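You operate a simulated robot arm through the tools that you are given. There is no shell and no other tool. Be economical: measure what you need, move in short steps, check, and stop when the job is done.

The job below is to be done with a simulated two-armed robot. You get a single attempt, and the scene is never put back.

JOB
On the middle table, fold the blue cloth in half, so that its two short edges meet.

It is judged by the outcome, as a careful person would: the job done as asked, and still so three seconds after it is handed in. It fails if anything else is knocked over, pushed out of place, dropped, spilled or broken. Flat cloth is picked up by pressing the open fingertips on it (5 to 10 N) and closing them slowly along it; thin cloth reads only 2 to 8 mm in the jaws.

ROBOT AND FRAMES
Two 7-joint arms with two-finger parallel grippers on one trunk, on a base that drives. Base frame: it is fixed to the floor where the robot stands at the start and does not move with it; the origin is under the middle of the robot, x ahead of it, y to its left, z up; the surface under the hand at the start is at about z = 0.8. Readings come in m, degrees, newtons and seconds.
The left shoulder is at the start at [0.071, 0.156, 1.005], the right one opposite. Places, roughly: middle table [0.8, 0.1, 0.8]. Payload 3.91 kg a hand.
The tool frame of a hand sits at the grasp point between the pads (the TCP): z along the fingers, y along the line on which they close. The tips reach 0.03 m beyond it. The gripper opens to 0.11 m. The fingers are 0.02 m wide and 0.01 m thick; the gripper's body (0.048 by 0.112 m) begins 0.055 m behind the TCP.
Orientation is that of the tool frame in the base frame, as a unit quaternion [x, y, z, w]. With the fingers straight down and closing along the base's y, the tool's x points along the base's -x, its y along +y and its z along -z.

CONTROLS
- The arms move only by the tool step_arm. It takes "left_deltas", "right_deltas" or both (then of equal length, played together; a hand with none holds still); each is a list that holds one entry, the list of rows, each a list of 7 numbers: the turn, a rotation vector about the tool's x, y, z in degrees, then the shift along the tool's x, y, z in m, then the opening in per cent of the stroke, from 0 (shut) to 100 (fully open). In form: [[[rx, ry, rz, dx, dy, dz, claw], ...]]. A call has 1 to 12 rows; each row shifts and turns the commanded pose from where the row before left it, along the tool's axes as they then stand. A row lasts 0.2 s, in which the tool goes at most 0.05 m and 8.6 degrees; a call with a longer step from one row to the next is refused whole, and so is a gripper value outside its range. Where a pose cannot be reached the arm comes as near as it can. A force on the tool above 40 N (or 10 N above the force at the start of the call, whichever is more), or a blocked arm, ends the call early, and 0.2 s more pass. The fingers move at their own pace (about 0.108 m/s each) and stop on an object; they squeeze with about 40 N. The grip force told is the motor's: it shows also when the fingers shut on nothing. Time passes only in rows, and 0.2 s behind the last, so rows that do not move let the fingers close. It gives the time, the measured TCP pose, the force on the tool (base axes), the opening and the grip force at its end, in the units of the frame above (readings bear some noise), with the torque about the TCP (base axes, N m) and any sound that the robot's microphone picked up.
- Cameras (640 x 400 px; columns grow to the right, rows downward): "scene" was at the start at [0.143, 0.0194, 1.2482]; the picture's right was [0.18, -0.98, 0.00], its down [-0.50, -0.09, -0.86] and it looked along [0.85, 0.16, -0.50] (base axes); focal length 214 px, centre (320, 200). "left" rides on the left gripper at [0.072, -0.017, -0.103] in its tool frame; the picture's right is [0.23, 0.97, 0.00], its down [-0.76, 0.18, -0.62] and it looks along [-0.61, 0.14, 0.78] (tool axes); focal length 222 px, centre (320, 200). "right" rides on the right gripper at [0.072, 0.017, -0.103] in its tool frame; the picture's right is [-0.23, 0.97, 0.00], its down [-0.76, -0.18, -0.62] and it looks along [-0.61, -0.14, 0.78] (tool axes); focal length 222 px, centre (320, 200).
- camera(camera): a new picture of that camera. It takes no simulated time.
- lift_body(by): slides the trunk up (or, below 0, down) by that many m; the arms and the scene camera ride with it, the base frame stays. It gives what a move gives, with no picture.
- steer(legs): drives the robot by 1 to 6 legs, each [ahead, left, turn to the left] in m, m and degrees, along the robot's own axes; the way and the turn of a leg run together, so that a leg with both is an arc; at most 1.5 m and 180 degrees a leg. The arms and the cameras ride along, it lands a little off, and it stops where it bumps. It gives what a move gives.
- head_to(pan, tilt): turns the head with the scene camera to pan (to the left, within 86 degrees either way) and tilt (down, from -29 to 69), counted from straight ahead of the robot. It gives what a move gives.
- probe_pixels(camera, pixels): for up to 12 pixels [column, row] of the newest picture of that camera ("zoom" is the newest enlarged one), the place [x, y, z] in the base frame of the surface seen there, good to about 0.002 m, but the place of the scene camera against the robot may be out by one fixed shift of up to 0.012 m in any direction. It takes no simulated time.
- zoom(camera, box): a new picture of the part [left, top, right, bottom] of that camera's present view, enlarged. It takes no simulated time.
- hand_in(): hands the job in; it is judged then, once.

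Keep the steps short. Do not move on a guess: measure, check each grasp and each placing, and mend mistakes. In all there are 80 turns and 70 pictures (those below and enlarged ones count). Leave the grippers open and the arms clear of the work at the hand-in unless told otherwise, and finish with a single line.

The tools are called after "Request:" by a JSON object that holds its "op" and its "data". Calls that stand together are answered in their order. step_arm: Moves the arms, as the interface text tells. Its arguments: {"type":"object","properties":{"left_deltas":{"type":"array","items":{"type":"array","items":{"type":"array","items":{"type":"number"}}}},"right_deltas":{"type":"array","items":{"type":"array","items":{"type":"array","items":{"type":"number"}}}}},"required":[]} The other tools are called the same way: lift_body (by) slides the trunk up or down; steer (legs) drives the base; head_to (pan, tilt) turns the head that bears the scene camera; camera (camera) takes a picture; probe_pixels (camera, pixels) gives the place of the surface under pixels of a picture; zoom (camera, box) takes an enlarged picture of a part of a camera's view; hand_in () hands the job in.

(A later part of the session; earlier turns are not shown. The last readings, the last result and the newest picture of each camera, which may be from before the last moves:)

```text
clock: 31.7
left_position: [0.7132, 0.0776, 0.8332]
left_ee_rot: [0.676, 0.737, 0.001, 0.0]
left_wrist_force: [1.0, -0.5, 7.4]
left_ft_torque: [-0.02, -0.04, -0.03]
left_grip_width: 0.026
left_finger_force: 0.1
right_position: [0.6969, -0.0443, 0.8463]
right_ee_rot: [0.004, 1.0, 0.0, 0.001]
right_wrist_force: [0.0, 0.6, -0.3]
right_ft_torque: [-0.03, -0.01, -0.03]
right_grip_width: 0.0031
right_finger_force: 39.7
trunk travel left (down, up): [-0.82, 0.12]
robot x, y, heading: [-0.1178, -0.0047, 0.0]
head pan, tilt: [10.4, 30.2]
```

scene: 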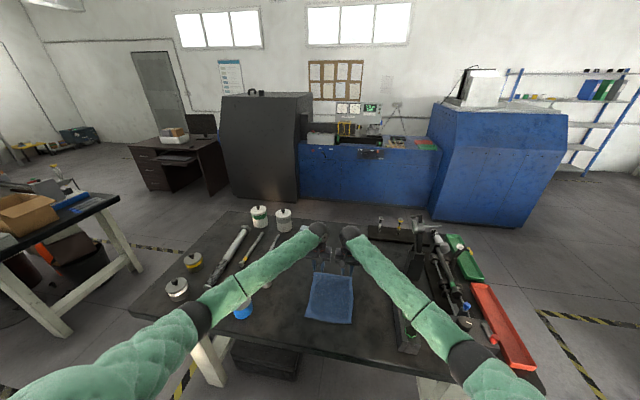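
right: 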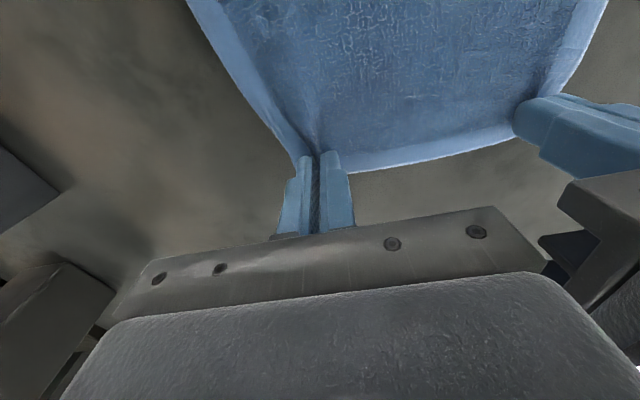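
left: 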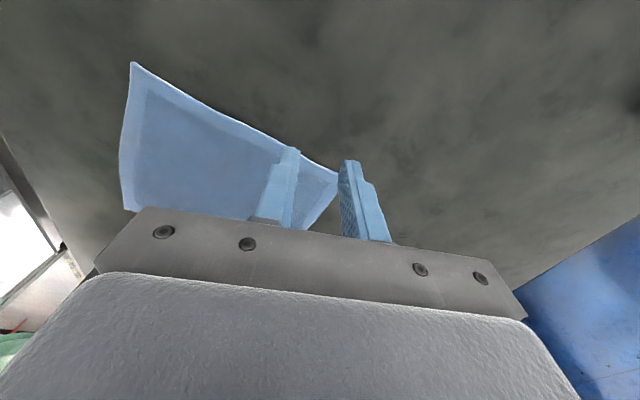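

7.4 N, a good press. I close slowly, keeping the pressure.

Request:
{"op": "step_arm", "data": {"left_deltas": [[[0, 0, 0, 0, 0, 0.0004, 22], [0, 0, 0, 0, 0, 0, 20], [0, 0, 0, 0, 0, 0, 18], [0, 0, 0, 0, 0, 0, 16], [0, 0, 0, 0, 0, 0, 14], [0, 0, 0, 0, 0, 0, 12], [0, 0, 0, 0, 0, 0, 10], [0, 0, 0, 0, 0, 0, 8], [0, 0, 0, 0, 0, 0, 5], [0, 0, 0, 0, 0, 0, 2], [0, 0, 0, 0, 0, 0, 0], [0, 0, 0, 0, 0, 0, 0]]]}}

Request:
{"op": "zoom", "data": {"camera": "left", "box": [160, 40, 480, 240]}}

```text
clock: 34.3
left_position: [0.7109, 0.0766, 0.8322]
left_ee_rot: [0.676, 0.736, 0.001, 0.001]
left_wrist_force: [-0.6, -0.8, 11.4]
left_ft_torque: [-0.03, 0.0, 0.03]
left_grip_width: 0.0035
left_finger_force: 39.9
right_position: [0.695, -0.0447, 0.8466]
right_ee_rot: [0.003, 1.0, 0.001, 0.002]
right_wrist_force: [0.2, 0.1, 0.2]
right_ft_torque: [0.01, 0.0, -0.06]
right_grip_width: 0.0034
right_finger_force: 40.2
trunk travel left (down, up): [-0.82, 0.12]
robot x, y, heading: [-0.1184, 0.0014, -0.2]
head pan, tilt: [10.4, 30.2]
```

```text
2.00 times, centred on (320, 140) of left
```

zoom: 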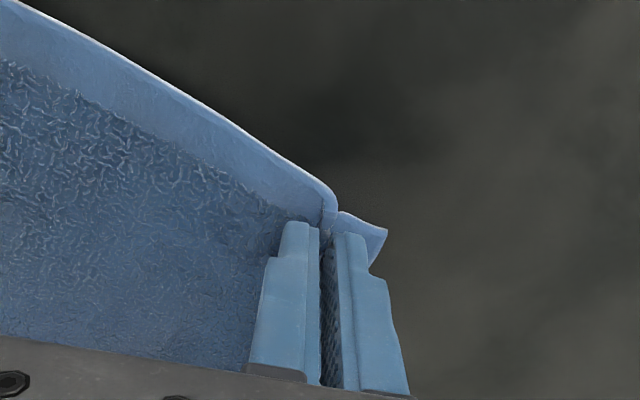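

Both hands hold cloth. However, the left pinch leaves a ~20 mm flap beyond the fingers, which would end up folded back on top. I let the left corner go and regrip it diagonally across the corner so almost no flap is left. First I open, rise, and turn.

Request:
{"op": "step_arm", "data": {"left_deltas": [[[0, 0, 0, 0, 0, 0, 10], [0, 0, 0, 0, 0, 0, 25], [0, 0, 0, 0, 0, -0.02, 25], [0, 0, 0, 0.02, 0, -0.03, 25], [0, 0, 8.5, 0, 0, -0.01, 22], [0, 0, 8.5, 0, 0, 0, 22], [0, 0, 8.5, 0, 0, 0, 22], [0, 0, 8.5, 0, 0, 0, 22], [0, 0, 8.5, 0, 0, 0, 22], [0, 0, 8.5, 0, 0, 0, 22], [0, 0, 8.5, 0, 0, 0, 22], [0, 0, 0, 0, 0, 0, 22]]]}}

Request:
{"op": "camera", "data": {"camera": "left"}}

Request:
{"op": "zoom", "data": {"camera": "scene", "box": [180, 180, 500, 380]}}

```text
clock: 36.9
left_position: [0.7097, 0.096, 0.8915]
left_ee_rot: [0.953, 0.303, 0.0, 0.0]
left_wrist_force: [0.1, -0.2, -0.1]
left_ft_torque: [0.02, 0.0, -0.04]
left_grip_width: 0.0242
left_finger_force: 0.1
right_position: [0.696, -0.0452, 0.8464]
right_ee_rot: [0.004, 1.0, 0.001, 0.001]
right_wrist_force: [0.6, 0.4, -0.6]
right_ft_torque: [-0.03, 0.01, -0.02]
right_grip_width: 0.0031
right_finger_force: 40.0
trunk travel left (down, up): [-0.82, 0.12]
robot x, y, heading: [-0.1167, -0.0012, -0.3]
head pan, tilt: [10.4, 30.2]
```

```text
38 pictures are left
```

left: 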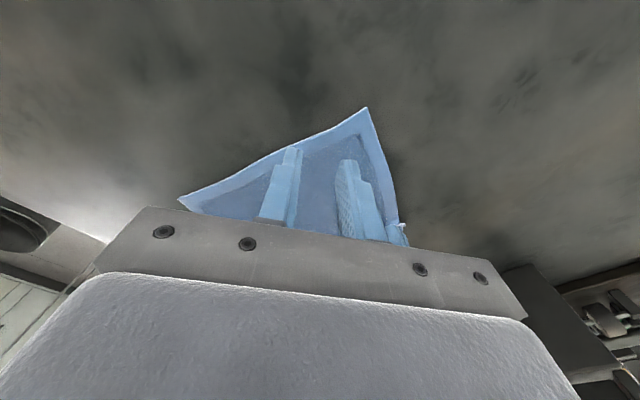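

```text
2.00 times, centred on (340, 280) of scene
```

zoom: 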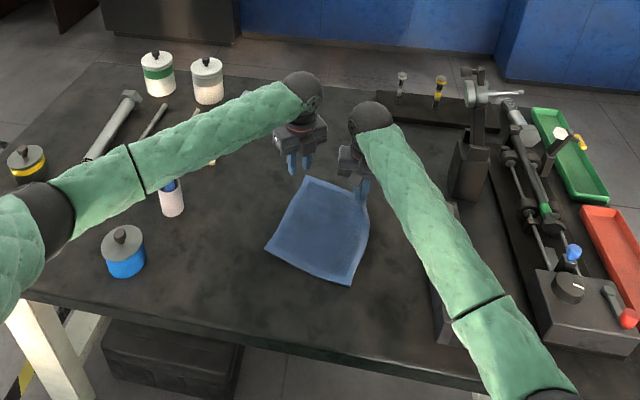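

The turn went through, and the cloth lies flat with its corner at (366,108). I measure it.

Request:
{"op": "probe_pixels", "data": {"camera": "left", "pixels": [[365, 110], [320, 131], [270, 157], [185, 199], [378, 150], [388, 180], [398, 212]]}}

Request:
{"op": "probe_pixels", "data": {"camera": "zoom", "pixels": [[268, 249], [347, 282], [309, 179], [364, 240]]}}

```text
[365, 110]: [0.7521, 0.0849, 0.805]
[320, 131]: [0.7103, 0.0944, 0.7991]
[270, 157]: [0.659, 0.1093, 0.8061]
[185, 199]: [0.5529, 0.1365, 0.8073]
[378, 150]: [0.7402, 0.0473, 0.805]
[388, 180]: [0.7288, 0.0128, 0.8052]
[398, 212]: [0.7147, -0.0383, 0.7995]
```

```text
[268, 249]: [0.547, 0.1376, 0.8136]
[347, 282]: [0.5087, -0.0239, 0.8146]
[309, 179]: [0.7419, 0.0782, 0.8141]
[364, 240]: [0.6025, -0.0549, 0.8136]
```

Corner at (0.752, 0.085). The grip centre is 24 mm inside it along the diagonal: (0.731, 0.073). I move there with a 20 mm opening and down to 0.845.

Request:
{"op": "step_arm", "data": {"left_deltas": [[[0, 0, 2, 0.0014, 0.0104, 0, 19], [0, 0, 2, 0.0014, 0.0104, 0, 19], [0, 0, 0, 0.0014, 0.0104, 0.01, 19], [0, 0, 0, 0, 0, 0.02, 19], [0, 0, 0, 0, 0, 0.0165, 19], [0, 0, 0, 0, 0, 0, 19]]]}}

Request:
{"op": "zoom", "data": {"camera": "left", "box": [200, 40, 520, 240]}}

```text
clock: 38.3
left_position: [0.7313, 0.0713, 0.844]
left_ee_rot: [0.963, 0.271, 0.001, 0.0]
left_wrist_force: [0.6, 0.1, 1.1]
left_ft_torque: [-0.01, 0.02, -0.03]
left_grip_width: 0.021
left_finger_force: 0.0
right_position: [0.6961, -0.0461, 0.8458]
right_ee_rot: [0.004, 1.0, 0.0, 0.001]
right_wrist_force: [0.3, -0.1, -0.1]
right_ft_torque: [-0.01, -0.02, -0.02]
right_grip_width: 0.0031
right_finger_force: 39.8
trunk travel left (down, up): [-0.82, 0.12]
robot x, y, heading: [-0.1193, -0.0013, -0.2]
head pan, tilt: [10.4, 30.2]
```

```text
2.00 times, centred on (360, 140) of left
```

zoom: 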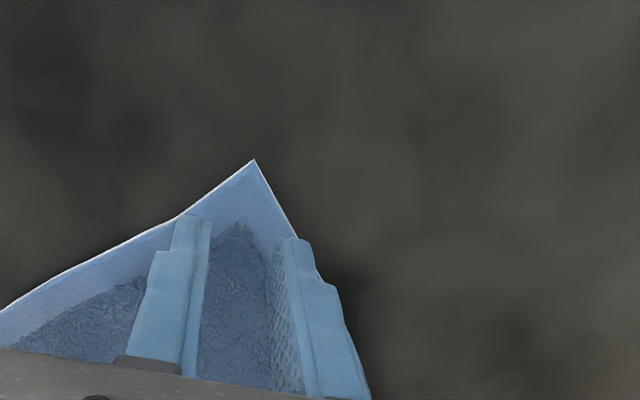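

The corner tip sits slightly to the image's left, so I shift 4 mm that way and press down.

Request:
{"op": "step_arm", "data": {"left_deltas": [[[0, 0, 0, -0.003, -0.004, 0, 19], [0, 0, 0, 0, 0, 0.006, 19], [0, 0, 0, 0, 0, 0.003, 19], [0, 0, 0, 0, 0, 0.001, 19], [0, 0, 0, 0, 0, 0.001, 19], [0, 0, 0, 0, 0, 0, 19]]]}}

Request:
{"op": "zoom", "data": {"camera": "left", "box": [200, 40, 520, 240]}}

```text
clock: 39.7
left_position: [0.7255, 0.0737, 0.8344]
left_ee_rot: [0.962, 0.271, 0.001, 0.001]
left_wrist_force: [0.4, 0.6, 2.1]
left_ft_torque: [-0.01, -0.04, 0.0]
left_grip_width: 0.0211
left_finger_force: 0.1
right_position: [0.6974, -0.0442, 0.8462]
right_ee_rot: [0.004, 1.0, 0.001, 0.001]
right_wrist_force: [0.1, 1.1, 0.1]
right_ft_torque: [-0.02, -0.01, -0.03]
right_grip_width: 0.0031
right_finger_force: 40.0
trunk travel left (down, up): [-0.82, 0.12]
robot x, y, heading: [-0.1223, -0.0007, -0.1]
head pan, tilt: [10.4, 30.2]
```

```text
2.00 times, centred on (360, 140) of left
```

zoom: 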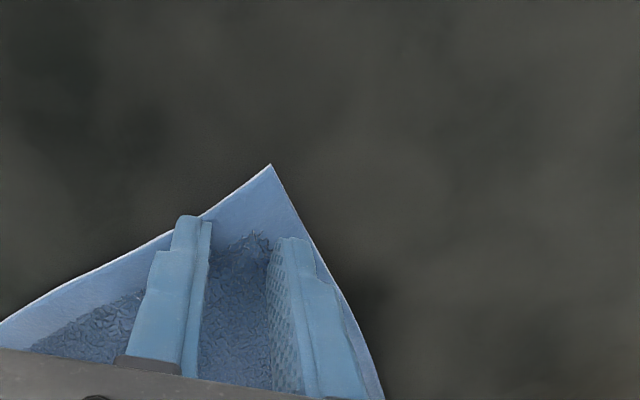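

Well placed on both sides now. I press a little more and close slowly.

Request:
{"op": "step_arm", "data": {"left_deltas": [[[0, 0, 0, 0, 0, 0.0012, 19], [0, 0, 0, 0, 0, 0.0006, 19], [0, 0, 0, 0, 0, 0, 17], [0, 0, 0, 0, 0, 0, 15], [0, 0, 0, 0, 0, 0, 13], [0, 0, 0, 0, 0, 0, 11], [0, 0, 0, 0, 0, 0, 9], [0, 0, 0, 0, 0, 0, 7], [0, 0, 0, 0, 0, 0, 4], [0, 0, 0, 0, 0, 0, 2], [0, 0, 0, 0, 0, 0, 0], [0, 0, 0, 0, 0, 0, 0]]]}}

Request:
{"op": "zoom", "data": {"camera": "left", "box": [200, 40, 520, 240]}}

```text
clock: 42.3
left_position: [0.7246, 0.0747, 0.8335]
left_ee_rot: [0.963, 0.271, 0.001, 0.001]
left_wrist_force: [1.4, -1.5, 15.6]
left_ft_torque: [-0.07, -0.02, 0.03]
left_grip_width: 0.0035
left_finger_force: 39.7
right_position: [0.6957, -0.0455, 0.8473]
right_ee_rot: [0.004, 1.0, 0.001, 0.002]
right_wrist_force: [0.4, 1.9, -0.2]
right_ft_torque: [0.01, -0.01, -0.01]
right_grip_width: 0.0033
right_finger_force: 40.4
trunk travel left (down, up): [-0.82, 0.12]
robot x, y, heading: [-0.1212, 0.0017, -0.1]
head pan, tilt: [10.4, 30.2]
```

```text
2.00 times, centred on (360, 140) of left
```

zoom: 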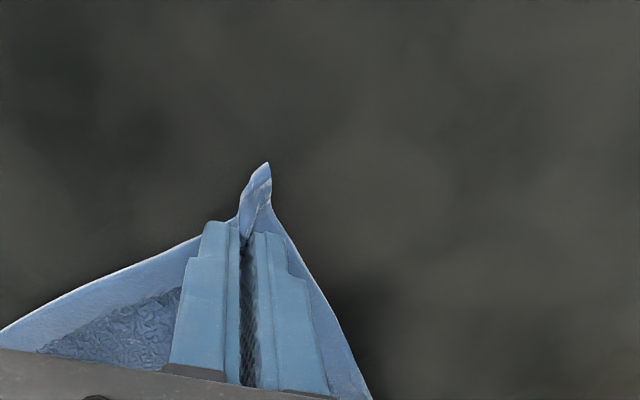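

Left now holds 3.5 mm of cloth across the corner. I play the first half of the folding arc with both hands together (about 84 mm back, 70 mm up).

Request:
{"op": "step_arm", "data": {"left_deltas": [[[0, 0, 0, -0.002, -0.0021, -0.0181, 0], [0, 0, 0, -0.0058, -0.0059, -0.0169, 0], [0, 0, 0, -0.0092, -0.0095, -0.0145, 0], [0, 0, 0, -0.012, -0.0124, -0.0111, 0], [0, 0, 0, -0.014, -0.0144, -0.007, 0], [0, 0, 0, -0.015, -0.0155, -0.0024, 0], [0, 0, 0, 0, 0, 0, 0]]], "right_deltas": [[[0, 0, 0, 0.0028, 0.0008, -0.01, 0], [0, 0, 0, 0.0082, 0.0023, -0.013, 0], [0, 0, 0, 0.0131, 0.0036, -0.0145, 0], [0, 0, 0, 0.0172, 0.0048, -0.0111, 0], [0, 0, 0, 0.02, 0.0055, -0.007, 0], [0, 0, 0, 0.0215, 0.006, -0.0024, 0], [0, 0, 0, 0, 0, 0, 0]]]}}

Request:
{"op": "zoom", "data": {"camera": "scene", "box": [260, 200, 420, 340]}}

Request:
{"op": "camera", "data": {"camera": "scene"}}

```text
clock: 43.9
left_position: [0.6469, 0.0955, 0.9019]
left_ee_rot: [0.963, 0.271, 0.0, 0.0]
left_wrist_force: [-0.4, -1.2, -0.2]
left_ft_torque: [-0.02, 0.0, 0.01]
left_grip_width: 0.0033
left_finger_force: 40.4
right_position: [0.613, -0.0234, 0.9022]
right_ee_rot: [0.003, 1.0, 0.001, 0.0]
right_wrist_force: [-0.3, 1.0, -0.9]
right_ft_torque: [0.01, 0.03, -0.04]
right_grip_width: 0.0031
right_finger_force: 39.8
trunk travel left (down, up): [-0.82, 0.12]
robot x, y, heading: [-0.1173, -0.001, -0.0]
head pan, tilt: [10.4, 30.2]
```

```text
2.86 times, centred on (340, 270) of scene
```

zoom: 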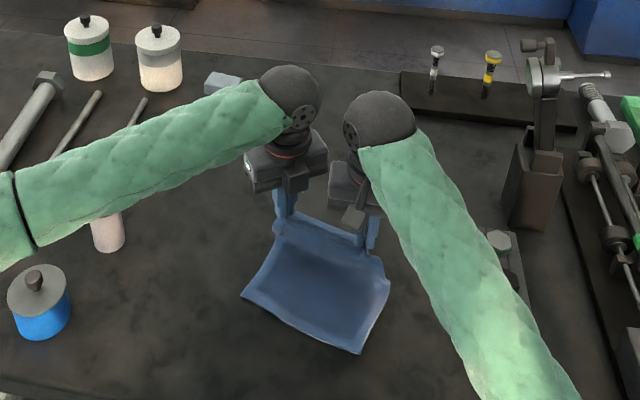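

```text
32 pictures are left
```

scene: 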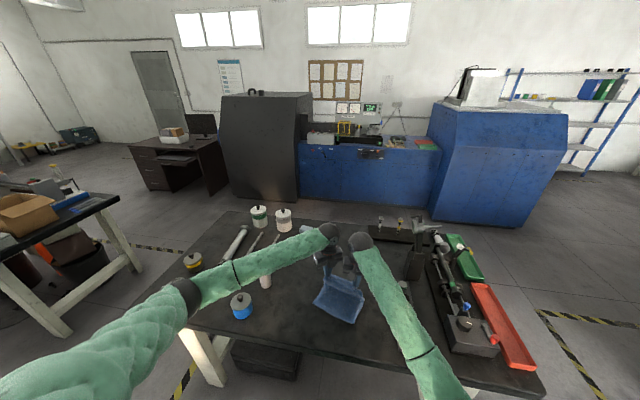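

The cloth lifts cleanly. I check the near corners and the left forearm's height over the pen bottle and blue tin.

Request:
{"op": "probe_pixels", "data": {"camera": "zoom", "pixels": [[243, 296], [359, 351], [300, 330], [110, 170], [30, 210], [105, 200], [35, 280], [480, 290], [520, 370]]}}

Request:
{"op": "probe_pixels", "data": {"camera": "scene", "pixels": [[185, 295], [150, 310], [430, 355], [240, 275]]}}

```text
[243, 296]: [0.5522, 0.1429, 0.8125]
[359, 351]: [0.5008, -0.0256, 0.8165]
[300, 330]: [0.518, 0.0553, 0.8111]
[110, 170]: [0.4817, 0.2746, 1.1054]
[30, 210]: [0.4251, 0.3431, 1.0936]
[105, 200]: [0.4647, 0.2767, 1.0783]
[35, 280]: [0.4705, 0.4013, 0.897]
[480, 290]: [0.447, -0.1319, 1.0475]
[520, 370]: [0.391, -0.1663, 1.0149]
```

```text
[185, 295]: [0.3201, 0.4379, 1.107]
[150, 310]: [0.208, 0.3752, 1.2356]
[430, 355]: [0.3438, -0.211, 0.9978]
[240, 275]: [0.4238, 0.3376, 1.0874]
```

Near corners are in place and the forearms are clear. I play the second half of the arc, stopping about 10 mm above the placing height.

Request:
{"op": "step_arm", "data": {"left_deltas": [[[0, 0, 0, -0.0144, -0.0162, 0.0024, 0], [0, 0, 0, -0.0134, -0.0151, 0.007, 0], [0, 0, 0, -0.0115, -0.013, 0.0111, 0], [0, 0, 0, -0.0088, -0.01, 0.0145, 0], [0, 0, 0, -0.0055, -0.0062, 0.0135, 0], [0, 0, 0, -0.0019, -0.0021, 0.003, 0], [0, 0, 0, 0, 0, 0, 0]]], "right_deltas": [[[0, 0, 0, 0.0227, 0.0055, 0.0024, 0], [0, 0, 0, 0.0211, 0.0052, 0.007, 0], [0, 0, 0, 0.0181, 0.0044, 0.0111, 0], [0, 0, 0, 0.0139, 0.0034, 0.0145, 0], [0, 0, 0, 0.0087, 0.0021, 0.0135, 0], [0, 0, 0, 0.003, 0.0007, 0.003, 0], [0, 0, 0, 0, 0, 0, 0]]]}}

Request:
{"op": "zoom", "data": {"camera": "scene", "box": [240, 200, 420, 360]}}

Request:
{"op": "camera", "data": {"camera": "right"}}

Request:
{"op": "camera", "data": {"camera": "left"}}

```text
clock: 45.5
left_position: [0.5642, 0.1186, 0.8501]
left_ee_rot: [0.963, 0.27, 0.0, 0.0]
left_wrist_force: [-0.7, -3.1, 0.4]
left_ft_torque: [-0.12, 0.02, 0.04]
left_grip_width: 0.0032
left_finger_force: 39.6
right_position: [0.5244, -0.0007, 0.8506]
right_ee_rot: [0.002, 1.0, 0.001, 0.001]
right_wrist_force: [1.2, 3.0, 0.1]
right_ft_torque: [0.04, 0.0, -0.06]
right_grip_width: 0.0033
right_finger_force: 39.6
trunk travel left (down, up): [-0.82, 0.12]
robot x, y, heading: [-0.1186, -0.0039, -0.1]
head pan, tilt: [10.4, 30.2]
```

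```text
2.50 times, centred on (330, 280) of scene
```

zoom: 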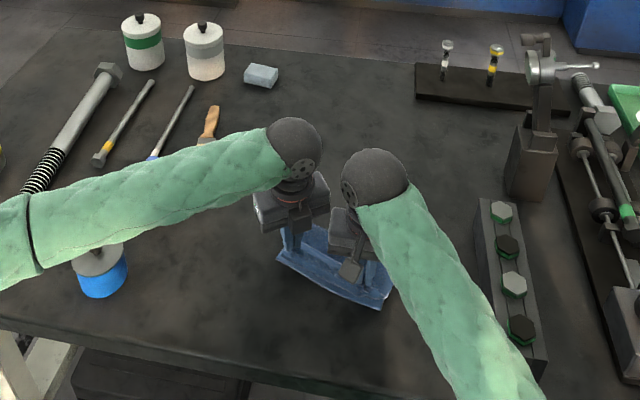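

```text
30 pictures are left
```

right: 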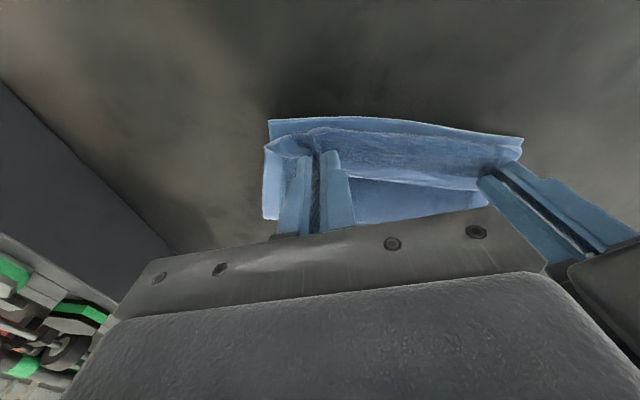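

```text
29 pictures are left
```

left: 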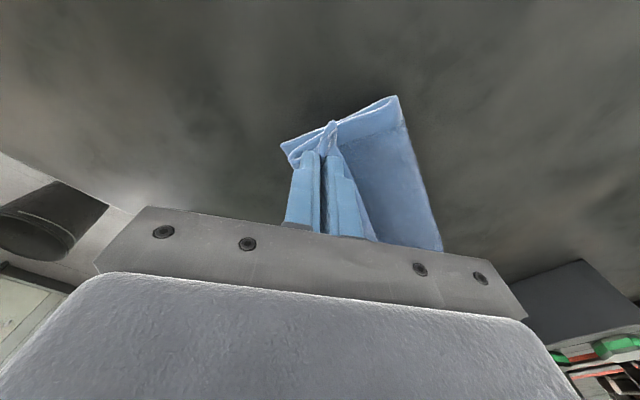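

I look closer at how the top edge lies against the near edge.

Request:
{"op": "zoom", "data": {"camera": "right", "box": [240, 90, 560, 250]}}

Request:
{"op": "zoom", "data": {"camera": "left", "box": [240, 70, 480, 260]}}

```text
2.00 times, centred on (400, 170) of right
```

zoom: 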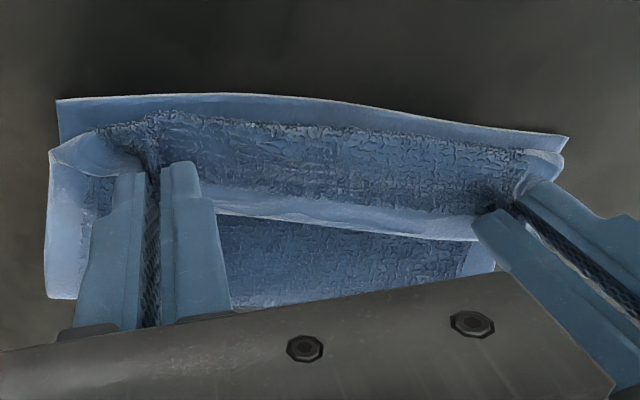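

```text
2.11 times, centred on (360, 165) of left
```

zoom: 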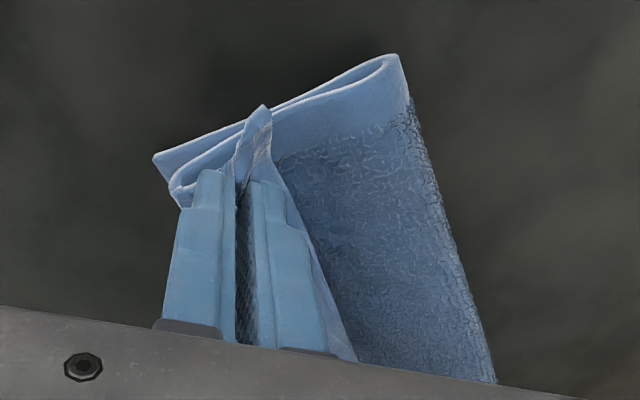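

I check the heights of these layers to understand how the sheet runs at the near edge.

Request:
{"op": "probe_pixels", "data": {"camera": "right", "pixels": [[415, 143], [415, 152], [415, 160], [415, 172], [415, 185], [415, 193], [415, 200], [415, 207], [415, 216], [272, 168], [272, 200], [268, 232]]}}

Request:
{"op": "probe_pixels", "data": {"camera": "left", "pixels": [[318, 142], [325, 157], [395, 98], [410, 150], [438, 240], [380, 180], [350, 140], [333, 126], [300, 150]]}}

```text
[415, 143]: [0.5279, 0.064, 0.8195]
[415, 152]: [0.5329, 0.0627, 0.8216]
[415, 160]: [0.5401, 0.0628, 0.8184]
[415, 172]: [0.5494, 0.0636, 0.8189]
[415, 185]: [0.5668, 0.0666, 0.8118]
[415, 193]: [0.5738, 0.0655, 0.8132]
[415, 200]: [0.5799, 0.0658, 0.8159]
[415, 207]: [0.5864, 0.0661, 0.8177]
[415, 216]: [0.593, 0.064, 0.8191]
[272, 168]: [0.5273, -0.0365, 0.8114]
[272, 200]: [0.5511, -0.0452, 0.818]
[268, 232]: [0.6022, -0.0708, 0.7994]
```

```text
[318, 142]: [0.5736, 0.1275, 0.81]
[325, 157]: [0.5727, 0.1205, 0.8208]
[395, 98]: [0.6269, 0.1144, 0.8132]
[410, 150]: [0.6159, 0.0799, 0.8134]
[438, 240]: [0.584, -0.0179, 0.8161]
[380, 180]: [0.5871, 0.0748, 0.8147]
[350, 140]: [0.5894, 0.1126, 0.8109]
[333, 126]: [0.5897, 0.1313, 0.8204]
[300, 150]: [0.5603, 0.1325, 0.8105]
```

The sheet doubles back at the near side: the roll is at x≈0.528, and the free edge at x≈0.572 points back. This is because my fingers stayed vertical. I lift both hands, then pitch them 50° so the edge points up and can fall toward the near edge.

Request:
{"op": "step_arm", "data": {"left_deltas": [[[0, 0, 0, 0.003, 0.002, -0.02, 0], [0, 0, 0, 0.003, 0.002, -0.02, 0], [0, 0, 0, 0.003, 0.002, -0.015, 0], [-4.4, 7.2, 0, 0, 0, 0, 0], [-4.4, 7.2, 0, 0, 0, 0, 0], [-4.4, 7.2, 0, 0, 0, 0, 0], [-4.4, 7.2, 0, 0, 0, 0, 0], [-4.4, 7.2, 0, 0, 0, 0, 0], [-4.4, 7.2, 0, 0, 0, 0, 0], [0, 0, 0, 0, 0, 0, 0]]], "right_deltas": [[[0, 0, 0, -0.004, 0, -0.02, 0], [0, 0, 0, -0.004, 0, -0.02, 0], [0, 0, 0, -0.004, 0, -0.015, 0], [0, -8.4, 0, 0, 0, 0, 0], [0, -8.4, 0, 0, 0, 0, 0], [0, -8.4, 0, 0, 0, 0, 0], [0, -8.4, 0, 0, 0, 0, 0], [0, -8.4, 0, 0, 0, 0, 0], [0, -8.4, 0, 0, 0, 0, 0], [0, 0, 0, 0, 0, 0, 0]]]}}

Request:
{"op": "zoom", "data": {"camera": "scene", "box": [240, 200, 420, 360]}}

Request:
{"op": "camera", "data": {"camera": "left"}}

Request:
{"op": "camera", "data": {"camera": "right"}}

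```text
clock: 47.7
left_position: [0.5768, 0.119, 0.9045]
left_ee_rot: [0.87, 0.244, 0.412, 0.117]
left_wrist_force: [-0.5, -2.3, -0.8]
left_ft_torque: [0.0, 0.06, -0.03]
left_grip_width: 0.0031
left_finger_force: 40.0
right_position: [0.5391, 0.0007, 0.9059]
right_ee_rot: [0.003, 0.904, -0.001, 0.427]
right_wrist_force: [1.3, 0.6, 0.8]
right_ft_torque: [0.03, -0.01, 0.0]
right_grip_width: 0.0033
right_finger_force: 39.7
trunk travel left (down, up): [-0.82, 0.12]
robot x, y, heading: [-0.1174, -0.003, -0.2]
head pan, tilt: [10.4, 30.2]
```

```text
2.50 times, centred on (330, 280) of scene
```

zoom: 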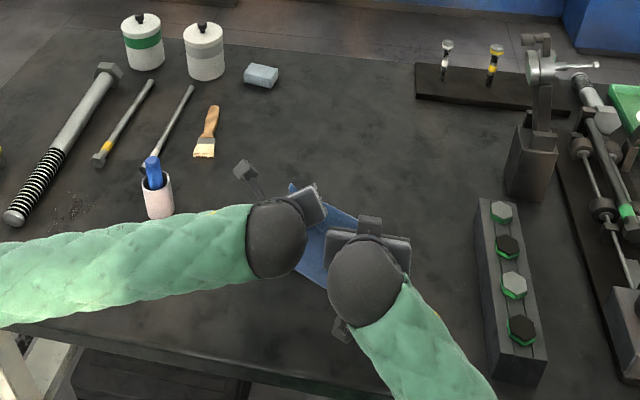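

```text
25 pictures are left
```

left: 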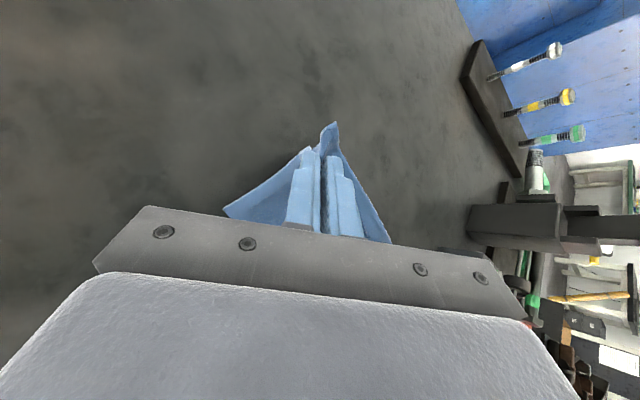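

```text
24 pictures are left
```

right: 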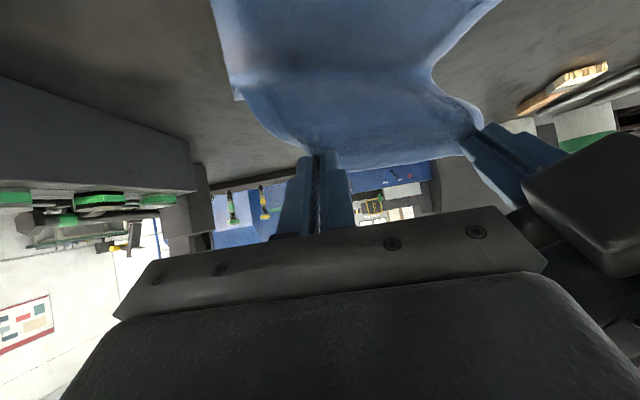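

The sheet now stands up from the lower layer to the hands. I measure the waist, the lower layer and the standing sheet in the right picture.

Request:
{"op": "probe_pixels", "data": {"camera": "right", "pixels": [[225, 20], [350, 10], [350, 60], [350, 90], [350, 120], [350, 150], [240, 92], [430, 70], [470, 20], [290, 130], [440, 140]]}}

Request:
{"op": "probe_pixels", "data": {"camera": "left", "pixels": [[332, 126], [228, 210], [270, 190], [380, 230], [360, 190]]}}

```text
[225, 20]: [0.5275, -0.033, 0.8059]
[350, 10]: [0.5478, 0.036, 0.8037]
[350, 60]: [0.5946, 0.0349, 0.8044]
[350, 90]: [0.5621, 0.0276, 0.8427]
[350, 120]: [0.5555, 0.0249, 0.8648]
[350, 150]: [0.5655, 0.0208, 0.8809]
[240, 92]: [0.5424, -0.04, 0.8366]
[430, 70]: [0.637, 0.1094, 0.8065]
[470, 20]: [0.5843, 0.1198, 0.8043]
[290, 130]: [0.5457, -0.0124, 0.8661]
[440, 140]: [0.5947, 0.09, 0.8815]
```

```text
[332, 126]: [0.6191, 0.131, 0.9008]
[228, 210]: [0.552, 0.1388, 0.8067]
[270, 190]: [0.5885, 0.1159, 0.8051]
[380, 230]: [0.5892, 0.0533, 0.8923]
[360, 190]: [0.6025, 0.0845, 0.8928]
```

The lower layer is laid only to x≈0.60, while the fold should sit near x≈0.63. I first swing the hands forward so more of the lower layer lies down, then come back in an arc that keeps the upper sheet taut.

Request:
{"op": "step_arm", "data": {"left_deltas": [[[0, 0, 0, 0.0113, 0.0162, 0.0221, 0], [0, 0, 0, 0.0113, 0.0162, 0.0221, 0], [0, 0, 0, 0, 0, 0, 0], [0, 0, 0, -0.0108, -0.0115, -0.0083, 0], [0, 0, 0, -0.0107, -0.0116, -0.0082, 0], [0, 0, 0, -0.0149, -0.0134, -0.002, 0], [0, 0, 0, -0.0149, -0.0135, -0.0019, 0], [0, 0, 0, 0, 0, 0, 0]]], "right_deltas": [[[0, 0, 0, -0.0194, -0.008, 0.0236, 0], [0, 0, 0, -0.0194, -0.008, 0.0236, 0], [0, 0, 0, 0, 0, 0, 0], [0, 0, 0, 0.0152, 0.0042, -0.0083, 0], [0, 0, 0, 0.0152, 0.0043, -0.0082, 0], [0, 0, 0, 0.0197, 0.0037, -0.002, 0], [0, 0, 0, 0.0197, 0.0038, -0.0019, 0], [0, 0, 0, 0, 0, 0, 0]]]}}

Request:
{"op": "camera", "data": {"camera": "right"}}

Request:
{"op": "camera", "data": {"camera": "left"}}

```text
clock: 49.5
left_position: [0.5732, 0.117, 0.8629]
left_ee_rot: [0.87, 0.244, 0.412, 0.117]
left_wrist_force: [0.6, -0.6, 0.1]
left_ft_torque: [0.04, 0.06, 0.05]
left_grip_width: 0.0031
left_finger_force: 39.8
right_position: [0.5401, 0.0007, 0.8651]
right_ee_rot: [0.002, 0.904, 0.0, 0.427]
right_wrist_force: [0.9, 0.7, -0.8]
right_ft_torque: [-0.01, 0.02, -0.02]
right_grip_width: 0.0031
right_finger_force: 39.9
trunk travel left (down, up): [-0.82, 0.12]
robot x, y, heading: [-0.121, -0.0018, -0.1]
head pan, tilt: [10.4, 30.2]
```

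```text
23 pictures are left
```

right: 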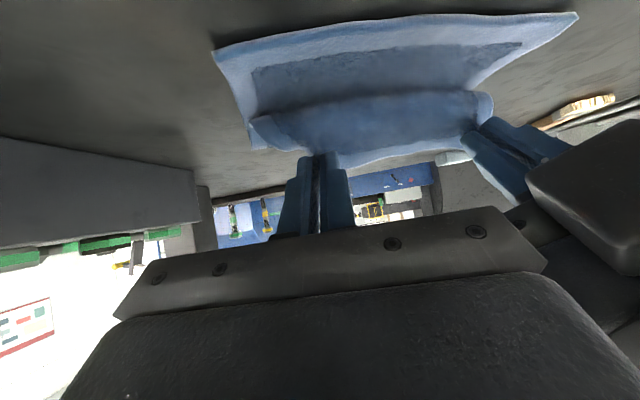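

```text
22 pictures are left
```

left: 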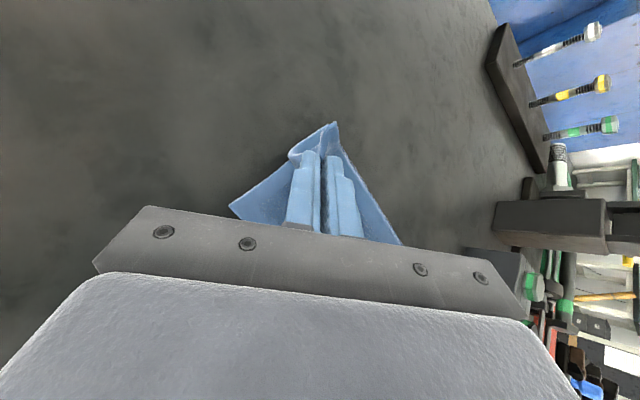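

The near corners are now visible at (215,50) and (577,14). I measure them and the sheet's bulge.

Request:
{"op": "probe_pixels", "data": {"camera": "right", "pixels": [[217, 52], [574, 15], [400, 22], [370, 60], [370, 85], [370, 100], [370, 115], [370, 135], [370, 155], [255, 125], [250, 148], [485, 105]]}}

Request:
{"op": "probe_pixels", "data": {"camera": "left", "pixels": [[335, 125], [300, 150], [232, 210], [395, 235], [365, 195]]}}

```text
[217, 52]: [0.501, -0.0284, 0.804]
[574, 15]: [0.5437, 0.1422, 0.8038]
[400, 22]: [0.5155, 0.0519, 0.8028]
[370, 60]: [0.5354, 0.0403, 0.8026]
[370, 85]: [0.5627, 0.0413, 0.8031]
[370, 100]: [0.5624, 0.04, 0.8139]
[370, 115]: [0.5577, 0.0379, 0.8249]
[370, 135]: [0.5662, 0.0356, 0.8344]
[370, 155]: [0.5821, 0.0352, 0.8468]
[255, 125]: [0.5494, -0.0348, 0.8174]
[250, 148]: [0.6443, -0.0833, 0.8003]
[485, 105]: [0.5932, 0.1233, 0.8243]
```

```text
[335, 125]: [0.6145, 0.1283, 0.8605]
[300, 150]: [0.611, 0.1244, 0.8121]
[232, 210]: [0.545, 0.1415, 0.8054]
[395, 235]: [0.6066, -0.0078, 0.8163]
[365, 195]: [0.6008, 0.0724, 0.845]
```

The standing flap is about 42 mm long from the bend at x≈0.558, so laid over it would reach x≈0.516, right on the near edge (x≈0.517). I lean it toward the near edge, pitch 6° more, and check before releasing.

Request:
{"op": "step_arm", "data": {"left_deltas": [[[0, 0, 0, -0.0098, -0.0095, -0.0052, 0], [0, 0, 0, -0.0098, -0.0095, -0.0053, 0], [-3.1, 5.1, 0, 0, 0, 0, 0], [0, 0, 0, 0, 0, 0, 0]]], "right_deltas": [[[0, 0, 0, 0.0133, 0.003, -0.0052, 0], [0, 0, 0, 0.0134, 0.003, -0.0052, 0], [0, -6, 0, 0, 0, 0, 0], [0, 0, 0, 0, 0, 0, 0]]]}}

Request:
{"op": "camera", "data": {"camera": "right"}}

Request:
{"op": "probe_pixels", "data": {"camera": "right", "pixels": [[370, 60], [370, 85], [370, 100], [370, 115], [370, 135], [370, 150]]}}

```text
clock: 50.5
left_position: [0.5475, 0.1244, 0.8488]
left_ee_rot: [0.847, 0.238, 0.457, 0.129]
left_wrist_force: [-1.0, -0.8, -0.5]
left_ft_torque: [-0.01, 0.08, 0.02]
left_grip_width: 0.0028
left_finger_force: 39.8
right_position: [0.5152, 0.0053, 0.8524]
right_ee_rot: [0.004, 0.88, -0.001, 0.474]
right_wrist_force: [0.0, 0.7, -0.1]
right_ft_torque: [0.0, 0.02, 0.04]
right_grip_width: 0.0031
right_finger_force: 39.9
trunk travel left (down, up): [-0.82, 0.12]
robot x, y, heading: [-0.1188, -0.0031, -0.2]
head pan, tilt: [10.4, 30.2]
```

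```text
21 pictures are left
```

right: 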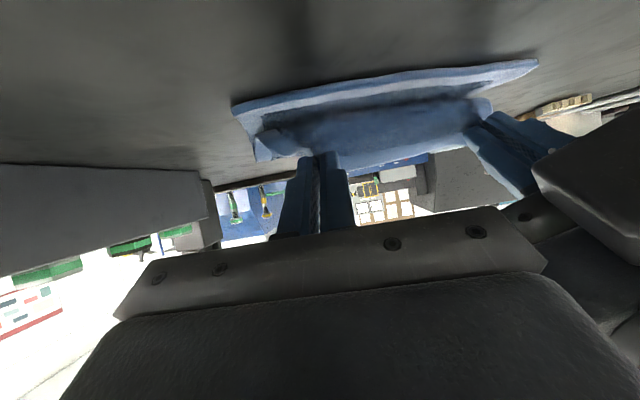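

```text
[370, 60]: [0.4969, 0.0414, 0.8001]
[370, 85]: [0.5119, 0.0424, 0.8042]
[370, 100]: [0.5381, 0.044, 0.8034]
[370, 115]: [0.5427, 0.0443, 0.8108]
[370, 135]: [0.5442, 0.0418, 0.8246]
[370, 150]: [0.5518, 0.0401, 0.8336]
```

The flap now stands nearly upright near the edge. I release both and draw the hands straight back along their fingers.

Request:
{"op": "step_arm", "data": {"left_deltas": [[[0, 0, 0, 0, 0, 0, 15], [0, 0, 0, 0, 0, 0, 35], [0, 0, 0, 0, 0, 0, 35], [0, 0, 0, 0, 0, -0.02, 35], [0, 0, 0, 0, 0, -0.03, 35], [0, 0, 0, 0, 0, -0.03, 35], [0, 0, 0, 0, 0, 0, 35]]], "right_deltas": [[[0, 0, 0, 0, 0, 0, 15], [0, 0, 0, 0, 0, 0, 35], [0, 0, 0, 0, 0, 0, 35], [0, 0, 0, 0, 0, -0.02, 35], [0, 0, 0, 0, 0, -0.03, 35], [0, 0, 0, 0, 0, -0.03, 35], [0, 0, 0, 0, 0, 0, 35]]]}}

Request:
{"op": "camera", "data": {"camera": "right"}}

Request:
{"op": "zoom", "data": {"camera": "scene", "box": [240, 220, 420, 360]}}

```text
clock: 52.1
left_position: [0.4854, 0.1225, 0.8903]
left_ee_rot: [0.849, 0.237, 0.455, 0.125]
left_wrist_force: [-0.1, 0.6, -0.3]
left_ft_torque: [0.01, 0.03, -0.03]
left_grip_width: 0.0384
left_finger_force: 0.1
right_position: [0.4573, -0.001, 0.8951]
right_ee_rot: [0.002, 0.88, -0.001, 0.476]
right_wrist_force: [0.1, 0.2, 0.2]
right_ft_torque: [-0.01, 0.04, -0.02]
right_grip_width: 0.0387
right_finger_force: 0.1
trunk travel left (down, up): [-0.82, 0.12]
robot x, y, heading: [-0.1232, -0.0019, 0.2]
head pan, tilt: [10.4, 30.2]
```

```text
20 pictures are left
```

right: 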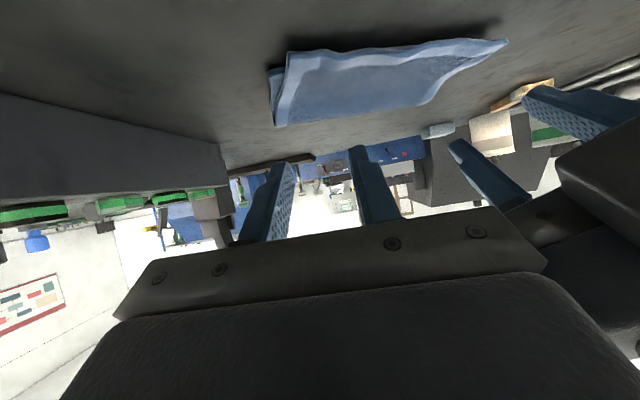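

```text
2.86 times, centred on (330, 290) of scene
```

zoom: 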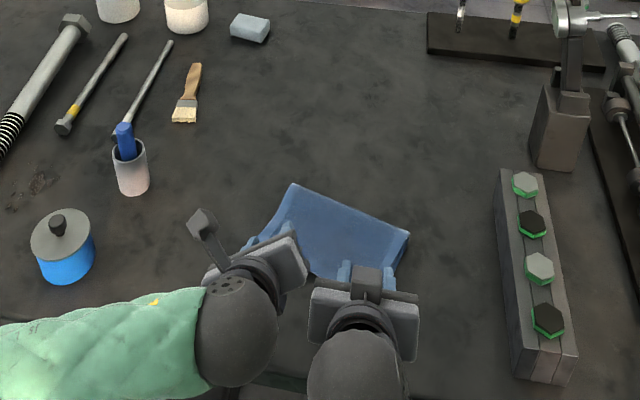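

The flap sprang over toward the near edge. I raise the hands up and outward for a clear look.

Request:
{"op": "step_arm", "data": {"left_deltas": [[[0, 0, 0, 0.0216, 0.0132, -0.0165, 35], [0, 0, 0, 0.0216, 0.0132, -0.0165, 35], [0, 0, 0, 0.0216, 0.0132, -0.0165, 35], [0, 0, 0, 0.037, -0.0125, -0.0165, 35], [0, 0, 0, 0.037, -0.0125, -0.0165, 35], [0, 0, 0, 0.037, -0.0125, -0.0165, 35], [0, 0, 0, 0.0156, -0.0257, 0, 35]]], "right_deltas": [[[0, 0, 0, -0.025, 0, -0.0165, 35], [0, 0, 0, -0.025, 0, -0.0165, 35], [0, 0, 0, -0.025, 0, -0.0165, 35], [0, 0, 0, -0.025, -0.03, -0.0165, 35], [0, 0, 0, -0.025, -0.03, -0.0165, 35], [0, 0, 0, -0.025, -0.03, -0.0165, 35], [0, 0, 0, 0, -0.03, 0, 35]]]}}

Request:
{"op": "zoom", "data": {"camera": "scene", "box": [270, 240, 410, 340]}}

```text
clock: 53.9
left_position: [0.4839, 0.2492, 1.0734]
left_ee_rot: [0.847, 0.239, 0.456, 0.131]
left_wrist_force: [0.5, -0.1, -0.4]
left_ft_torque: [-0.04, -0.05, -0.03]
left_grip_width: 0.0384
left_finger_force: 0.0
right_position: [0.4397, -0.1249, 1.0598]
right_ee_rot: [-0.022, 0.883, -0.034, 0.468]
right_wrist_force: [0.3, 0.3, 0.5]
right_ft_torque: [-0.03, 0.0, -0.05]
right_grip_width: 0.0385
right_finger_force: 0.0
trunk travel left (down, up): [-0.82, 0.12]
robot x, y, heading: [-0.1192, -0.0042, -0.4]
head pan, tilt: [10.4, 30.2]
stopped in row 7 (right hand): the arm was blocked; the commanded pose is now the measured one
```

```text
4.00 times, centred on (340, 290) of scene
```

zoom: 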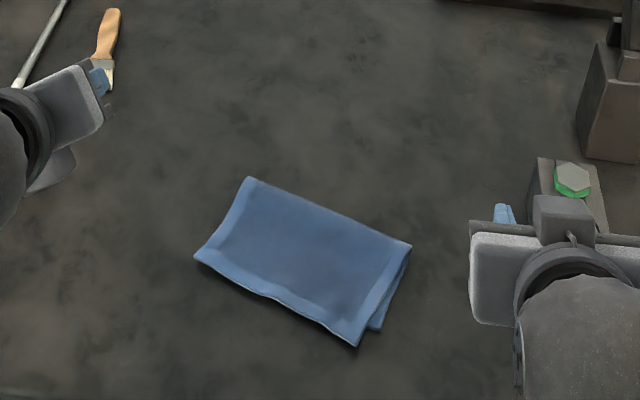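

That is a neat fold: the upper hem runs along the near edge, and a little of the lower layer shows on the right (378,325). I measure how well the edges meet.

Request:
{"op": "probe_pixels", "data": {"camera": "zoom", "pixels": [[249, 179], [410, 245], [355, 343], [380, 326], [197, 255], [275, 298], [370, 325], [392, 295], [405, 262], [300, 250], [340, 290]]}}

Request:
{"op": "camera", "data": {"camera": "left"}}

Request:
{"op": "camera", "data": {"camera": "right"}}

Request:
{"op": "camera", "data": {"camera": "scene"}}

```text
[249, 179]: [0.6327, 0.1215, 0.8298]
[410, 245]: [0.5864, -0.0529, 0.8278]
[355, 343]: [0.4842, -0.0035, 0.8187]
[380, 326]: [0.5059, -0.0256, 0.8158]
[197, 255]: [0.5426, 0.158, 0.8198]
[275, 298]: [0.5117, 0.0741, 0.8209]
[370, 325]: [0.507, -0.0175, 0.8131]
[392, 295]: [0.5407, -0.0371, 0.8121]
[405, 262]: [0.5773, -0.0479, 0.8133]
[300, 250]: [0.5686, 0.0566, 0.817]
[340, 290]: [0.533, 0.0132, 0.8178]
```

```text
17 pictures are left
```

left: 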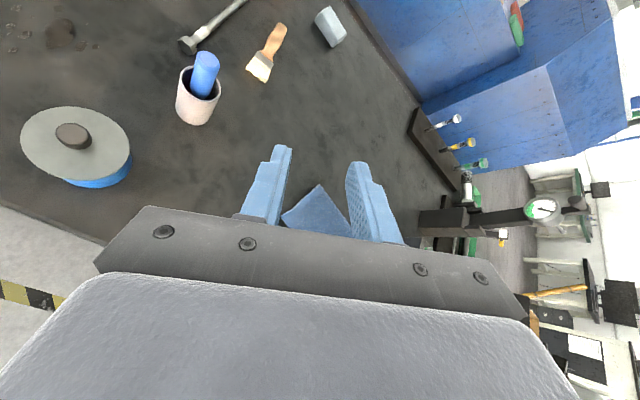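

```text
16 pictures are left
```

right: 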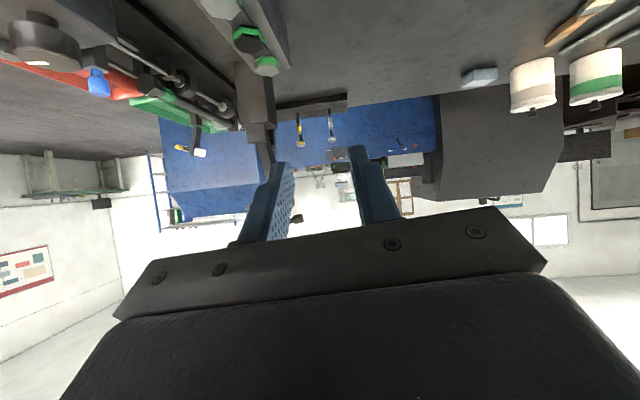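

```text
15 pictures are left
```

scene: 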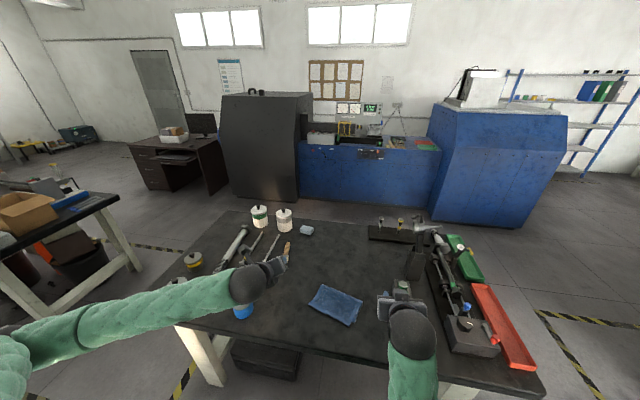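

The upper sheet lies about 22 mm too near at its right corner, and about 16 mm too far left. I'll mend that by gripping the upper right corner and shifting it. First I bring the right hand forward and turn it upright again.

Request:
{"op": "step_arm", "data": {"right_deltas": [[[0, 0, 0, -0.0112, 0.02, 0.0166, 35], [0, 0, 0, -0.0112, 0.02, 0.0166, 35], [0, 8, 0, 0, 0.01, 0, 35], [0, 8, 0, 0, 0.01, 0, 30], [0, 8, 0, 0, 0.01, 0, 25], [0, 8, 0, 0, 0.01, 0, 20], [0, 8, 0, 0, 0.01, 0, 20], [0, 8, 0, 0, 0, 0, 20], [0, 8, 0, 0, 0, 0, 20], [0, 0, 0, 0, 0, 0, 20]]]}}

```text
clock: 54.9
left_position: [0.4852, 0.2461, 1.0753]
left_ee_rot: [0.848, 0.237, 0.456, 0.13]
left_wrist_force: [0.7, -0.3, -0.4]
left_ft_torque: [-0.01, -0.01, 0.0]
left_grip_width: 0.0386
left_finger_force: 0.1
right_position: [0.4719, -0.124, 1.021]
right_ee_rot: [-0.045, 0.933, -0.111, 0.34]
right_wrist_force: [0.2, -0.6, 0.0]
right_ft_torque: [-0.02, -0.02, 0.0]
right_grip_width: 0.0277
right_finger_force: 0.1
trunk travel left (down, up): [-0.82, 0.12]
robot x, y, heading: [-0.1213, -0.0048, -0.0]
head pan, tilt: [10.4, 30.2]
stopped in row 5 (right hand): the arm was blocked; the commanded pose is now the measured one
```

Blocked again, so I turn the head to see what the right arm is up against.

Request:
{"op": "head_to", "data": {"pan": -15, "tilt": 55}}

Request:
{"op": "camera", "data": {"camera": "scene"}}

```text
clock: 55.8
left_position: [0.4835, 0.2436, 1.074]
left_ee_rot: [0.847, 0.238, 0.457, 0.129]
left_wrist_force: [-0.7, 0.3, 0.7]
left_ft_torque: [0.0, -0.01, -0.01]
left_grip_width: 0.0385
left_finger_force: 0.0
right_position: [0.4705, -0.1252, 1.021]
right_ee_rot: [-0.046, 0.933, -0.11, 0.339]
right_wrist_force: [-0.4, 0.0, 0.2]
right_ft_torque: [0.0, 0.0, 0.01]
right_grip_width: 0.0274
right_finger_force: 0.1
trunk travel left (down, up): [-0.82, 0.12]
robot x, y, heading: [-0.1197, -0.0051, -0.5]
head pan, tilt: [-15.0, 55.0]
```

```text
14 pictures are left
```

scene: 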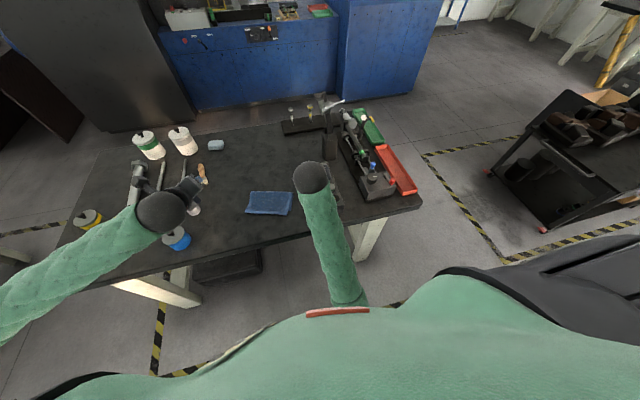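

The right elbow is tucked against the robot's own chest. I move the right hand forward and slightly up to free it.

Request:
{"op": "step_arm", "data": {"right_deltas": [[[0, 0, 0, -0.0292, -0.0027, 0.0119, 20], [0, 0, 0, -0.0292, -0.0027, 0.0119, 20], [0, 0, 0, -0.0292, -0.0027, 0.0119, 20], [0, 0, 0, -0.0292, -0.0027, 0.0119, 20], [0, 0, 0, 0, 0, 0, 20]]]}}

```text
clock: 57.2
left_position: [0.4831, 0.2426, 1.0749]
left_ee_rot: [0.848, 0.239, 0.456, 0.129]
left_wrist_force: [0.7, -0.1, -0.4]
left_ft_torque: [-0.05, 0.01, 0.01]
left_grip_width: 0.0386
left_finger_force: 0.1
right_position: [0.5846, -0.153, 1.0396]
right_ee_rot: [-0.052, 0.933, -0.143, 0.327]
right_wrist_force: [0.1, -0.3, 1.0]
right_ft_torque: [0.02, 0.01, -0.02]
right_grip_width: 0.0221
right_finger_force: 0.1
trunk travel left (down, up): [-0.82, 0.12]
robot x, y, heading: [-0.1214, -0.0035, -0.3]
head pan, tilt: [-15.0, 55.0]
stopped in row 5 (right hand): the arm was blocked; the commanded pose is now the measured one
```

The arm followed but is still constrained, so I raise the hand and move it outward to let the elbow swing out.

Request:
{"op": "step_arm", "data": {"right_deltas": [[[0, 0, 0, -0.017, -0.0296, -0.0215, 20], [0, 0, 0, -0.017, -0.0296, -0.0215, 20], [0, 0, 0, -0.017, -0.0296, -0.0215, 20], [0, 0, 0, -0.017, -0.0296, -0.0215, 20], [0, 0, 0, 0, 0, 0, 20]]]}}

Request:
{"op": "camera", "data": {"camera": "scene"}}

```text
clock: 58.4
left_position: [0.4843, 0.2431, 1.0763]
left_ee_rot: [0.847, 0.238, 0.457, 0.13]
left_wrist_force: [0.2, -0.3, -0.2]
left_ft_torque: [0.01, -0.02, 0.02]
left_grip_width: 0.0386
left_finger_force: 0.1
right_position: [0.5851, -0.2357, 1.18]
right_ee_rot: [-0.052, 0.933, -0.142, 0.327]
right_wrist_force: [0.8, -0.3, -0.4]
right_ft_torque: [0.01, 0.0, 0.03]
right_grip_width: 0.0223
right_finger_force: 0.2
trunk travel left (down, up): [-0.82, 0.12]
robot x, y, heading: [-0.1191, -0.0031, -0.2]
head pan, tilt: [-15.0, 55.0]
```

```text
13 pictures are left
```

scene: 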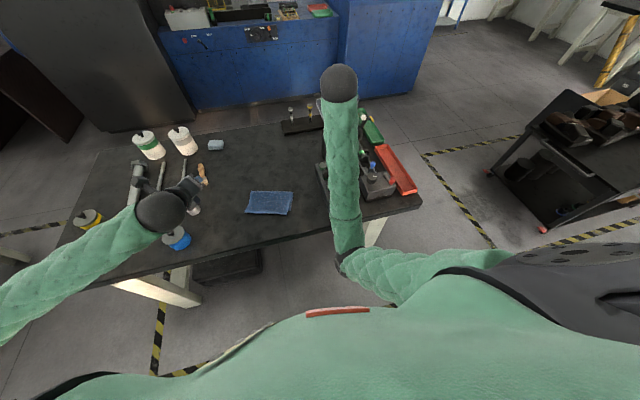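

The arm moves freely again. I turn the right hand upright and then yaw it −31° so its fingers will straddle the corner's diagonal.

Request:
{"op": "step_arm", "data": {"right_deltas": [[[-2.77, 6.38, 1.02, 0, 0, 0, 20], [-2.77, 6.38, 1.02, 0, 0, 0, 20], [-2.77, 6.38, 1.02, 0, 0, 0, 20], [-2.77, 6.38, 1.02, 0, 0, 0, 20], [-2.77, 6.38, 1.02, 0, 0, 0, 20], [-2.77, 6.38, 1.02, 0, 0, 0, 20], [0, 0, -7.75, 0, 0, 0, 20], [0, 0, -7.75, 0, 0, 0, 20], [0, 0, -7.75, 0, 0, 0, 20], [0, 0, -7.75, 0, 0, 0, 20], [0, 0, 0, 0, 0, 0, 20]]]}}

```text
clock: 59.1
left_position: [0.4854, 0.2407, 1.0757]
left_ee_rot: [0.848, 0.236, 0.456, 0.13]
left_wrist_force: [0.0, 0.2, 0.0]
left_ft_torque: [0.01, -0.01, 0.0]
left_grip_width: 0.0384
left_finger_force: 0.0
right_position: [0.5959, -0.3281, 1.1616]
right_ee_rot: [-0.007, 0.965, -0.169, 0.199]
right_wrist_force: [-0.8, -0.1, -0.3]
right_ft_torque: [0.05, -0.02, -0.01]
right_grip_width: 0.0219
right_finger_force: 0.0
right hand out of reach, approached as far as the arm can: row 2, 3
trunk travel left (down, up): [-0.82, 0.12]
robot x, y, heading: [-0.121, 0.0039, -0.3]
head pan, tilt: [-15.0, 55.0]
stopped in row 3 (right hand): the arm was blocked; the commanded pose is now the measured one
```

The arm swung outward into an awkward branch. I correct in small steps: turn the rest of the way upright while bringing the hand back inward.

Request:
{"op": "step_arm", "data": {"right_deltas": [[[0, 0, 0, -0.0024, 0.0283, -0.0097, 20], [-4.9, 5.8, 0.2, -0.0024, 0.0283, -0.0097, 20], [-4.9, 5.8, 0.2, -0.0024, 0.0283, -0.0097, 20], [0, 0, 0, 0, 0, 0, 20]]]}}

Request:
{"op": "camera", "data": {"camera": "scene"}}

```text
clock: 59.8
left_position: [0.4872, 0.24, 1.0752]
left_ee_rot: [0.848, 0.236, 0.456, 0.13]
left_wrist_force: [0.3, -1.2, 0.1]
left_ft_torque: [-0.02, -0.02, 0.02]
left_grip_width: 0.0383
left_finger_force: 0.0
right_position: [0.6066, -0.356, 1.1427]
right_ee_rot: [0.025, 0.972, -0.195, 0.133]
right_wrist_force: [0.5, 0.9, -0.1]
right_ft_torque: [0.02, -0.03, -0.04]
right_grip_width: 0.022
right_finger_force: 0.1
right hand out of reach, approached as far as the arm can: row 2, 3
trunk travel left (down, up): [-0.82, 0.12]
robot x, y, heading: [-0.1197, -0.0005, -0.3]
head pan, tilt: [-15.0, 55.0]
stopped in row 3 (right hand): the arm was blocked; the commanded pose is now the measured one
```

```text
12 pictures are left
```

scene: 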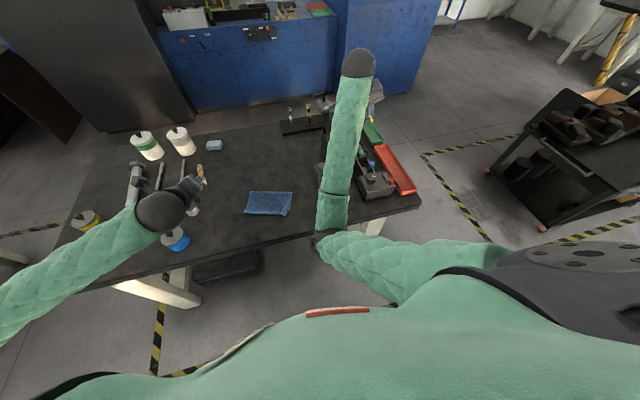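

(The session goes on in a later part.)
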